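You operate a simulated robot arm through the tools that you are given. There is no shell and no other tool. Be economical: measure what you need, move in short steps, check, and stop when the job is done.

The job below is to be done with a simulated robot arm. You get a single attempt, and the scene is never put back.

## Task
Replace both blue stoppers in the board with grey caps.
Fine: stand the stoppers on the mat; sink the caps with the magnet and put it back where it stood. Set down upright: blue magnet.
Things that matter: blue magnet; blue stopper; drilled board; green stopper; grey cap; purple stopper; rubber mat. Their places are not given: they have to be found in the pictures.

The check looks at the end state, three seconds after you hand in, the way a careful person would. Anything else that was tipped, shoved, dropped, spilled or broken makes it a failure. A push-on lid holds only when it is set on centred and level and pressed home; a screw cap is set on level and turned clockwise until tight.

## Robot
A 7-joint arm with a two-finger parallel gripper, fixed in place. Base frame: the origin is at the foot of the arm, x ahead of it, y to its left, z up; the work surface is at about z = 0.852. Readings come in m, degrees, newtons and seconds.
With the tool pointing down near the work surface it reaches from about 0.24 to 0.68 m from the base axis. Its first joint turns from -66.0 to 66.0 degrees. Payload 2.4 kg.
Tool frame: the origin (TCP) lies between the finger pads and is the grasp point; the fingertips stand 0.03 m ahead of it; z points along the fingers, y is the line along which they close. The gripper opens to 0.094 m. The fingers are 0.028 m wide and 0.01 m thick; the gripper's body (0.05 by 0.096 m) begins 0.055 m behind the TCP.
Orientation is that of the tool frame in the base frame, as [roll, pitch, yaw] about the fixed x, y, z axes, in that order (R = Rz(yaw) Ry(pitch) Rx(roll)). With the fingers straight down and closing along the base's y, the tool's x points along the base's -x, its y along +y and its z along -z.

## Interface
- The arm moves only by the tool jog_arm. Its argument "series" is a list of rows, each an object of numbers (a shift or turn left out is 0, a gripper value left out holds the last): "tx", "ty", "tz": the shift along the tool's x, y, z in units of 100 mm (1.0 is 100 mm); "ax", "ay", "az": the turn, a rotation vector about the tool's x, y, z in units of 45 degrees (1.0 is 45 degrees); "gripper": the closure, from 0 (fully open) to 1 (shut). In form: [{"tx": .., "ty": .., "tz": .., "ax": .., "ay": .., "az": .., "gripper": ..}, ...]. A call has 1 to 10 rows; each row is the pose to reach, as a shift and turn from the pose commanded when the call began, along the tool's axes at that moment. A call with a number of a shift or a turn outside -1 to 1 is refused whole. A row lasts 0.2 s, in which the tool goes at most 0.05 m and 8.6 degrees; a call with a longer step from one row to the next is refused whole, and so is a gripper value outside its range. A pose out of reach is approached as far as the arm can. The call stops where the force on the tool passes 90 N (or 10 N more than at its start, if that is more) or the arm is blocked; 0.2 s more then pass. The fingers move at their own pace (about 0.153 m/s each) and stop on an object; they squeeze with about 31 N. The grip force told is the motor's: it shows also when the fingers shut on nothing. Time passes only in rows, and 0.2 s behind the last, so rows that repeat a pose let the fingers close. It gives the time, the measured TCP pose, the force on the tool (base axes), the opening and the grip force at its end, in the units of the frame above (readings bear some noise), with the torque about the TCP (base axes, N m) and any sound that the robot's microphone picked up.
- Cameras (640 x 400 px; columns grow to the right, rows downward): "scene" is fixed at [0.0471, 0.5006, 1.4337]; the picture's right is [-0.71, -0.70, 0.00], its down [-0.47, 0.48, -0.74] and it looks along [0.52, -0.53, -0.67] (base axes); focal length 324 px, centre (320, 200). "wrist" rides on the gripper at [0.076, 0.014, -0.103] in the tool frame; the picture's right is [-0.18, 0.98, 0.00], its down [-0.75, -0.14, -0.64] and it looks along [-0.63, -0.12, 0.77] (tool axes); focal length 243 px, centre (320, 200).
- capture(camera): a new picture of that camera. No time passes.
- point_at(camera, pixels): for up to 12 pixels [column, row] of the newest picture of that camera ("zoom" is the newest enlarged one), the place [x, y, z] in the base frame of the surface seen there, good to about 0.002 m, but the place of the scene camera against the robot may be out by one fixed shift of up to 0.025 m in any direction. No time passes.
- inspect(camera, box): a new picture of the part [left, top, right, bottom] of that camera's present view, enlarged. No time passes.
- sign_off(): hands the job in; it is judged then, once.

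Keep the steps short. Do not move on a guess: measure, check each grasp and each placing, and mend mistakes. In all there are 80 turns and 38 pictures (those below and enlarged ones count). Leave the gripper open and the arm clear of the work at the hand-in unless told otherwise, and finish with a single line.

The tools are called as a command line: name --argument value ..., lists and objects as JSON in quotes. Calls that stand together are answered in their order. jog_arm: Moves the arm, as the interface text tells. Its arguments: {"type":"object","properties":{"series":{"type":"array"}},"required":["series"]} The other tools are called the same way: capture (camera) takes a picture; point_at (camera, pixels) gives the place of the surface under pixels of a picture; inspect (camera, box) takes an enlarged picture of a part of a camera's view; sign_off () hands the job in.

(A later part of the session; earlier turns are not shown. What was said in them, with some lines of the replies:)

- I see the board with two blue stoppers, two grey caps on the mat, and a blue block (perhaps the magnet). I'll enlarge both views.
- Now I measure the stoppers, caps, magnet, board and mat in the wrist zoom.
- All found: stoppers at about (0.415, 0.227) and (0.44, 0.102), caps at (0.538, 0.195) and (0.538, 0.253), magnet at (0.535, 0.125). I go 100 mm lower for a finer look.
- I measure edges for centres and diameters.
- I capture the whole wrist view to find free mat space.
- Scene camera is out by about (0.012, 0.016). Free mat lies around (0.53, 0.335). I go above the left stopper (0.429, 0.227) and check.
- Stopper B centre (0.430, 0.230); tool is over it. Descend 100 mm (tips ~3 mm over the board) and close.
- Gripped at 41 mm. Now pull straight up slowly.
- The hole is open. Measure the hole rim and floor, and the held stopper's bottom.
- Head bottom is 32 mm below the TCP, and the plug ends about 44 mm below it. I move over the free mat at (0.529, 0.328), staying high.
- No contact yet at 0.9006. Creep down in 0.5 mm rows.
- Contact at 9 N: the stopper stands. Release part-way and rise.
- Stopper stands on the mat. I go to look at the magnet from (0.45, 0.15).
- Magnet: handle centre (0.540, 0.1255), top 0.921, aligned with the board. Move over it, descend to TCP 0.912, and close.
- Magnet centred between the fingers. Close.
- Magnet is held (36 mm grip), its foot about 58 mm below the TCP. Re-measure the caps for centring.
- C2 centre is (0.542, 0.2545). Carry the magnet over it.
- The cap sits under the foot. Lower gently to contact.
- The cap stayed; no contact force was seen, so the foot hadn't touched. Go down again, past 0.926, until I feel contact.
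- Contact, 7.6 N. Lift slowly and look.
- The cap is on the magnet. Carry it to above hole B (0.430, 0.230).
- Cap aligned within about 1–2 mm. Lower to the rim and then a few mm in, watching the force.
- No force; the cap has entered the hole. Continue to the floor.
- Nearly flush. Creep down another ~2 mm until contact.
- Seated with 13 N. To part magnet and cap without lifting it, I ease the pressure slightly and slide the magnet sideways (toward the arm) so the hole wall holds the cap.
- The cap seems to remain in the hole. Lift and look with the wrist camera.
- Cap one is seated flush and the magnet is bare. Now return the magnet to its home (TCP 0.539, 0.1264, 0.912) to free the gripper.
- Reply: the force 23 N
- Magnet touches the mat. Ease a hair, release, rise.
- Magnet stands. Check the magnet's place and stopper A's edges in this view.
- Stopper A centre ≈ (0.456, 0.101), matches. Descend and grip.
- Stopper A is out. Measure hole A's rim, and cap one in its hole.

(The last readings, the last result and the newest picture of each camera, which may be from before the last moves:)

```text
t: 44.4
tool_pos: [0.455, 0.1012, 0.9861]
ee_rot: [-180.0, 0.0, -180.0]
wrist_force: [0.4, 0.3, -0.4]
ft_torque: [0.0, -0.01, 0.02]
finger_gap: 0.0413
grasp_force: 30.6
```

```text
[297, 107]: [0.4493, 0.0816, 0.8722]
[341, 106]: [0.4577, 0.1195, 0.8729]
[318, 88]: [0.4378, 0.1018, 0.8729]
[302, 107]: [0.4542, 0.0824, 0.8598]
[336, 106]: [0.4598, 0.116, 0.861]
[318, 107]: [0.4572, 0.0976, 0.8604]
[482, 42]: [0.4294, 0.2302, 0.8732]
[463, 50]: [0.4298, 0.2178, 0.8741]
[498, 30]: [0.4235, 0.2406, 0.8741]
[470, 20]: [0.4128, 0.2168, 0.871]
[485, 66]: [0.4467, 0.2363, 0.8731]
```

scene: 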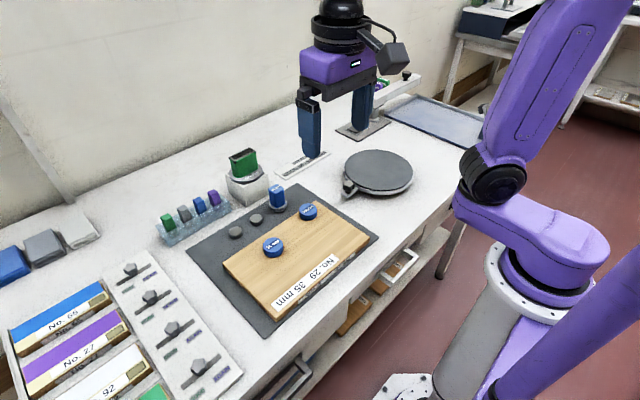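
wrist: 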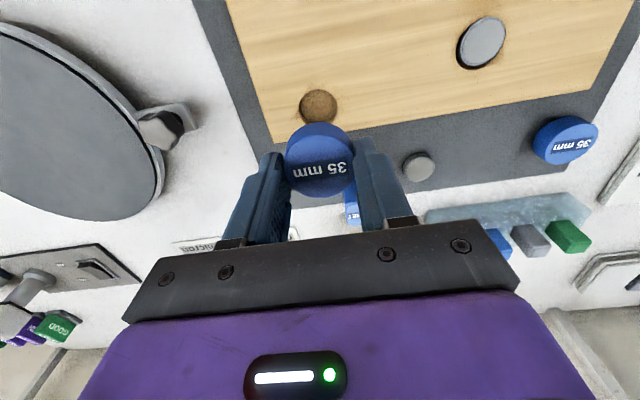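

Hole A centre ≈ (0.4555, 0.101); cap one is flush. Carry stopper A to the free mat at (0.533, 0.260).

jog_arm --series '[{"ty": 0.4}, {"ty": 0.8}, {"ty": 0.95}, {"ty": 0.95}]'

jog_arm --series '[{"ty": 0.32, "tx": -0.3}, {"ty": 0.636, "tx": -0.6}, {"ty": 0.636, "tx": -0.78}, {"ty": 0.636, "tx": -0.78, "tz": 0.35}, {"ty": 0.636, "tx": -0.78, "tz": 0.7}, {"ty": 0.636, "tx": -0.78, "tz": 0.82}, {"ty": 0.636, "tx": -0.78, "tz": 0.86}, {"ty": 0.636, "tx": -0.78, "tz": 0.87}, {"ty": 0.636, "tx": -0.78, "tz": 0.87}]'

```text
t: 45.4
tool_pos: [0.4561, 0.1951, 0.9862]
ee_rot: [179.9, 0.0, 180.0]
wrist_force: [0.3, 1.1, -0.1]
ft_torque: [0.0, 0.03, 0.0]
finger_gap: 0.0415
grasp_force: 31.4
```

```text
t: 47.4
tool_pos: [0.5346, 0.2585, 0.8983]
ee_rot: [180.0, -0.1, -180.0]
wrist_force: [0.0, 0.0, -0.4]
ft_torque: [-0.02, 0.0, -0.06]
finger_gap: 0.0412
grasp_force: 31.1
```

jog_arm --series '[{"tz": 0.005}, {"tz": 0.01}, {"tz": 0.014}, {"tz": 0.014}]'

```text
t: 48.4
tool_pos: [0.5352, 0.2595, 0.8969]
ee_rot: [180.0, 0.0, 180.0]
wrist_force: [-3.3, -2.3, 6.2]
ft_torque: [-0.14, 0.12, -0.01]
finger_gap: 0.041
grasp_force: 30.9
```

Contact. Release part-way and rise.

jog_arm --series '[{"gripper": 0.43}, {"gripper": 0.43}, {"tz": -0.2, "gripper": 0.43}, {"tz": -0.5, "gripper": 0.43}, {"tz": -0.9, "gripper": 0.43}, {"tz": -1.0, "gripper": 0.3}, {"tz": -1.0, "gripper": 0.3}]'

capture --camera "wrist"

```text
t: 50.0
tool_pos: [0.5345, 0.26, 0.9971]
ee_rot: [-179.9, 0.0, -179.9]
wrist_force: [0.8, -0.3, -0.8]
ft_torque: [-0.02, -0.01, 0.02]
finger_gap: 0.0659
grasp_force: 0.1
```

```text
6 pictures are left
```

wrist: 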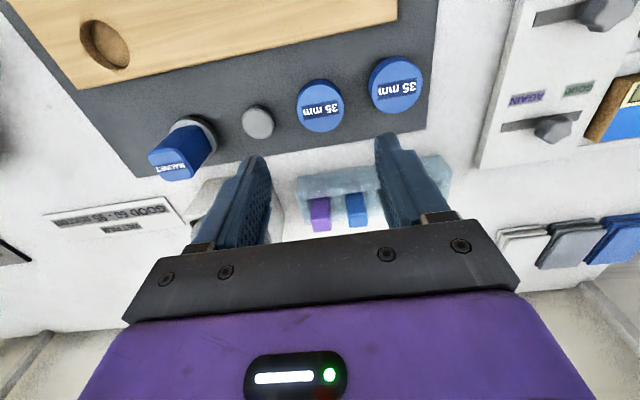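

Both stoppers stand. Go back over the magnet and grip it.

jog_arm --series '[{"ty": -0.4}, {"ty": -0.8}, {"ty": -0.95}, {"ty": -0.95}]'

jog_arm --series '[{"ty": -0.386, "tx": -0.07}, {"ty": -0.386, "tx": -0.07}, {"ty": -0.386, "tx": -0.07, "tz": 0.4}, {"ty": -0.386, "tx": -0.07, "tz": 0.75}, {"ty": -0.386, "tx": -0.07, "tz": 0.85}, {"ty": -0.386, "tx": -0.07, "tz": 0.85}, {"ty": -0.386, "tx": -0.07, "tz": 0.85, "gripper": 0.6}, {"ty": -0.386, "tx": -0.07, "tz": 0.85, "gripper": 1}, {"ty": -0.386, "tx": -0.07, "tz": 0.85, "gripper": 1}, {"ty": -0.386, "tx": -0.07, "tz": 0.85, "gripper": 1}]'

```text
t: 51.0
tool_pos: [0.5329, 0.163, 0.9965]
ee_rot: [-180.0, 0.0, 179.9]
wrist_force: [0.5, 0.3, 0.1]
ft_torque: [-0.03, 0.02, -0.03]
finger_gap: 0.0658
grasp_force: 0.1
```

```text
t: 53.2
tool_pos: [0.5409, 0.1274, 0.9121]
ee_rot: [180.0, 0.1, -180.0]
wrist_force: [0.4, -1.0, 0.4]
ft_torque: [-0.01, 0.0, 0.0]
finger_gap: 0.0357
grasp_force: 31.2
```

Magnet gripped (36 mm). Lift, go over cap C1 (0.541, 0.195), and lower to contact.

jog_arm --series '[{"tz": -0.2}, {"tz": -0.4}, {"tz": -0.4, "ty": 0.35, "tx": -0.01}, {"tz": -0.4, "ty": 0.686, "tx": -0.01}, {"tz": -0.4, "ty": 0.686, "tx": -0.01}, {"tz": -0.2, "ty": 0.686, "tx": -0.01}, {"tz": -0.15, "ty": 0.686, "tx": -0.01}, {"tz": -0.135, "ty": 0.686, "tx": -0.01}, {"tz": -0.125, "ty": 0.686, "tx": -0.01}, {"tz": -0.122, "ty": 0.686, "tx": -0.01}]'

```text
t: 55.4
tool_pos: [0.5431, 0.1947, 0.9242]
ee_rot: [179.9, 0.0, -179.9]
wrist_force: [-1.6, -1.5, 7.1]
ft_torque: [0.0, 0.11, -0.01]
finger_gap: 0.036
grasp_force: 30.6
```

Contact at 7 N. Lift, move to above hole A (0.4555, 0.101), lower to 10 mm above it, and look.

jog_arm --series '[{}, {"tz": -0.1}, {"tz": -0.3}, {"tz": -0.5}, {"tz": -0.5, "tx": 0.25, "ty": -0.27}, {"tz": -0.5, "tx": 0.5, "ty": -0.55}, {"tz": -0.5, "tx": 0.75, "ty": -0.82}, {"tz": -0.5, "tx": 0.855, "ty": -0.94}, {"tz": -0.3, "tx": 0.855, "ty": -0.94}, {"tz": -0.3, "tx": 0.855, "ty": -0.94}]'

inspect --camera "wrist" --box '[220, 60, 420, 220]'

```text
t: 57.6
tool_pos: [0.4564, 0.1028, 0.9547]
ee_rot: [180.0, 0.0, 179.9]
wrist_force: [0.8, 0.7, -1.7]
ft_torque: [-0.03, -0.03, 0.0]
finger_gap: 0.0354
grasp_force: 31.1
```

```text
2.50 times, centred on (320, 140) of wrist
```

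zoom: 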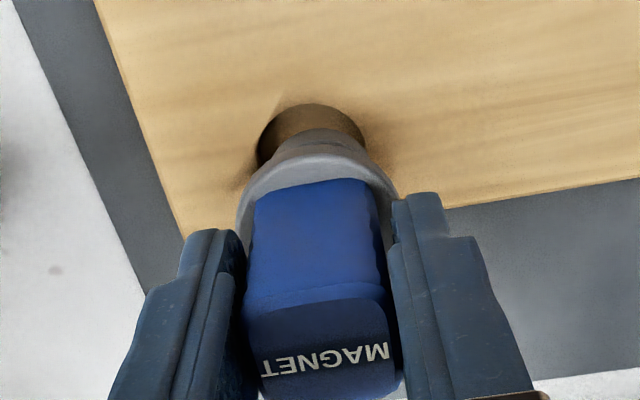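

Cap is under the tool centre, but the hole appears about 2 mm to the left (column 257–367 against an expected 266–374). Measure the rim here.

point_at --camera "zoom" --pixels '[[254, 150], [259, 150], [371, 148], [366, 148], [308, 101], [308, 107], [276, 110], [345, 110], [253, 165], [322, 128], [280, 145], [366, 141]]'

```text
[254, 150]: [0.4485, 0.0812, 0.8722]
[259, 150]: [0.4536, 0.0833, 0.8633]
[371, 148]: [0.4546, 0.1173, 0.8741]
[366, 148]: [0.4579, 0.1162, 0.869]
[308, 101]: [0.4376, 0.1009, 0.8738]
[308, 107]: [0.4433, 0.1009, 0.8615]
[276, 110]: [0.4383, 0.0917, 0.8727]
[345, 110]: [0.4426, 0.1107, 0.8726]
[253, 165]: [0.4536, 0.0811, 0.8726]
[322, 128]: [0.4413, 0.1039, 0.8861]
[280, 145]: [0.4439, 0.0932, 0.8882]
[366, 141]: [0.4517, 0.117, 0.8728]
```

Hole A centre is (0.455, 0.0992): correct by 1.9 mm right and lower into the hole.

jog_arm --series '[{"ty": -0.019, "tx": 0.005}, {"ty": -0.019, "tx": 0.005}, {"ty": -0.019, "tx": 0.005, "tz": 0.05}, {"ty": -0.019, "tx": 0.005, "tz": 0.1}, {"ty": -0.019, "tx": 0.005, "tz": 0.12}, {"ty": -0.019, "tx": 0.005, "tz": 0.135}, {"ty": -0.019, "tx": 0.005, "tz": 0.15}, {"ty": -0.019, "tx": 0.005, "tz": 0.15}]'

```text
t: 59.4
tool_pos: [0.4555, 0.0986, 0.9401]
ee_rot: [180.0, -0.1, -180.0]
wrist_force: [-0.4, 0.2, -0.9]
ft_torque: [0.02, -0.02, 0.0]
finger_gap: 0.0358
grasp_force: 31.2
```

No force at 5 mm depth. Continue to the floor.

jog_arm --series '[{"tz": 0.03}, {"tz": 0.055}, {"tz": 0.07}, {"tz": 0.08}, {"tz": 0.087}, {"tz": 0.092}, {"tz": 0.092}]'

```text
t: 61.0
tool_pos: [0.4556, 0.0985, 0.9301]
ee_rot: [-180.0, 0.1, 180.0]
wrist_force: [-2.2, 0.4, 7.5]
ft_torque: [0.02, 0.1, 0.0]
finger_gap: 0.0361
grasp_force: 30.8
```

Seated. Slide off toward the arm as before, then lift and look.

jog_arm --series '[{"tz": 0.003}, {"tz": -0.006, "tx": 0.03}, {"tz": -0.008, "tx": 0.06}, {"tz": -0.008, "tx": 0.1}, {"tz": -0.01, "tx": 0.17}, {"tz": -0.01, "tx": 0.27}, {"tz": -0.01, "tx": 0.4}, {"tz": -0.01, "tx": 0.55}, {"tz": -0.3, "tx": 0.55}, {"tz": -0.51, "tx": 0.55}]'

inspect --camera "scene" --box '[190, 150, 390, 290]'

```text
t: 63.2
tool_pos: [0.399, 0.0988, 0.9813]
ee_rot: [180.0, 0.1, -180.0]
wrist_force: [0.8, -0.9, -1.1]
ft_torque: [-0.03, 0.01, -0.01]
finger_gap: 0.036
grasp_force: 31.2
```

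```text
2.86 times, centred on (290, 220) of scene
```

zoom: 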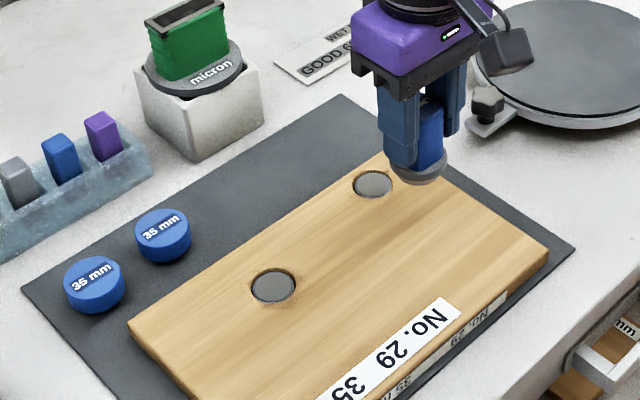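

Both caps are in. Check their heights.

point_at --camera "zoom" --pixels '[[373, 184], [360, 184], [386, 184], [373, 174], [373, 195], [273, 285], [257, 285], [289, 285], [273, 272], [273, 297], [340, 240]]'

```text
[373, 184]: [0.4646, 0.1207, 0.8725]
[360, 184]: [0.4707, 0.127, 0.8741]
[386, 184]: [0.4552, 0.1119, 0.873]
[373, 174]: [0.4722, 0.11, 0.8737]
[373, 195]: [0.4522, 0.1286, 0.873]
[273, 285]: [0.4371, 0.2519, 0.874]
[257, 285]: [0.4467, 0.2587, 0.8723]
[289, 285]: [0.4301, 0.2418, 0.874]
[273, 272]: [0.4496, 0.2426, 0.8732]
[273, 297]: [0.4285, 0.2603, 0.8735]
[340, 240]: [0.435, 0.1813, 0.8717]
```

Both flush and level. Return the magnet to its home (TCP 0.540, 0.1264).

jog_arm --series '[{"tx": -0.3, "ty": 0.1}, {"tx": -0.65, "ty": 0.2}, {"tx": -0.95, "ty": 0.273}, {"tx": -0.95, "ty": 0.273}]'

jog_arm --series '[{"tx": -0.3}, {"tx": -0.45}, {"tx": -0.45}, {"tx": -0.45, "tz": 0.35}, {"tx": -0.45, "tz": 0.6}, {"tx": -0.45, "tz": 0.66}, {"tx": -0.45, "tz": 0.675}, {"tx": -0.45, "tz": 0.683}, {"tx": -0.45, "tz": 0.683}]'

```text
t: 64.2
tool_pos: [0.4949, 0.1257, 0.9816]
ee_rot: [179.9, 0.0, 180.0]
wrist_force: [0.1, -0.8, -1.2]
ft_torque: [0.02, -0.02, 0.01]
finger_gap: 0.0359
grasp_force: 31.0
```

```text
t: 66.2
tool_pos: [0.5417, 0.1254, 0.9132]
ee_rot: [-180.0, 0.0, 180.0]
wrist_force: [0.3, 0.8, -0.9]
ft_torque: [0.0, 0.0, 0.02]
finger_gap: 0.0359
grasp_force: 30.8
```

No contact yet; creep down.

jog_arm --series '[{"tz": 0.005}, {"tz": 0.01}, {"tz": 0.013}, {"tz": 0.013}]'

```text
t: 67.2
tool_pos: [0.5409, 0.1261, 0.9116]
ee_rot: [179.9, 0.1, 180.0]
wrist_force: [1.0, -0.8, 5.8]
ft_torque: [0.03, -0.06, -0.01]
finger_gap: 0.0357
grasp_force: 31.6
```

Contact. Release, rise, and withdraw back for a last look.

jog_arm --series '[{"gripper": 0.3}, {"gripper": 0.3}, {"tz": -0.2, "gripper": 0.3}, {"tz": -0.5, "gripper": 0.3}, {"tz": -0.9, "gripper": 0.3}, {"tz": -1.0, "gripper": 0.0}, {"tz": -1.0, "tx": 0.4, "gripper": 0.0}, {"tz": -1.0, "tx": 0.8, "gripper": 0.0}, {"tz": -1.0, "tx": 1.0, "gripper": 0.0}]'

jog_arm --series '[{"tz": -0.4, "tx": 0.2}, {"tz": -0.8, "tx": 0.4}, {"tz": -1.0, "tx": 0.8}, {"tz": -1.0, "tx": 1.0}, {"tz": -1.0, "tx": 1.0}]'

capture --camera "wrist"

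inspect --camera "scene" --box '[170, 130, 400, 290]'

```text
t: 69.2
tool_pos: [0.4406, 0.1277, 1.0114]
ee_rot: [-180.0, 0.0, 180.0]
wrist_force: [1.6, 1.0, 0.2]
ft_torque: [0.01, 0.0, 0.01]
finger_gap: 0.0939
grasp_force: 0.0
```

```text
t: 70.4
tool_pos: [0.3398, 0.127, 1.111]
ee_rot: [179.9, 0.1, -180.0]
wrist_force: [-0.4, 0.9, -0.2]
ft_torque: [-0.04, 0.0, 0.0]
finger_gap: 0.094
grasp_force: 0.0
```

```text
3 pictures are left
```

wrist: 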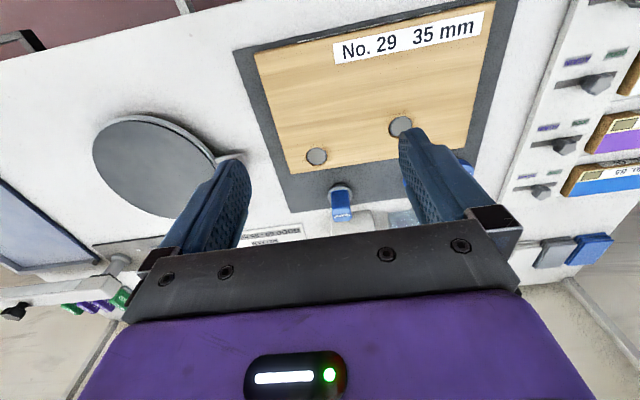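

```text
2.50 times, centred on (285, 210) of scene
```

zoom: 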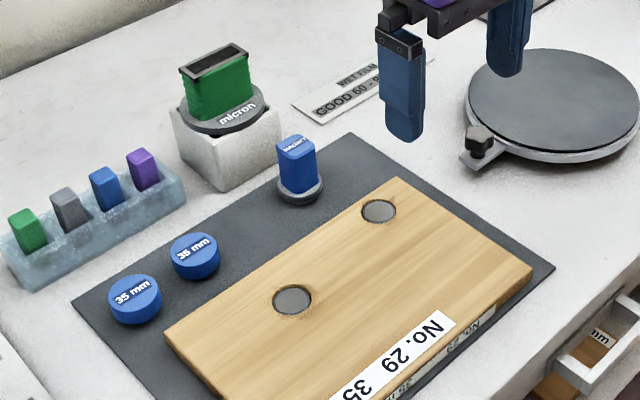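

Everything is in place: both caps flush in the board, both stoppers standing on the mat, the magnet upright at its home, and the gripper open and clear. Handing in.

sign_off

```text
The job is handed in.
```

Both blue stoppers now stand on the mat, grey caps sit flush in both holes, and the magnet is back upright where it stood.
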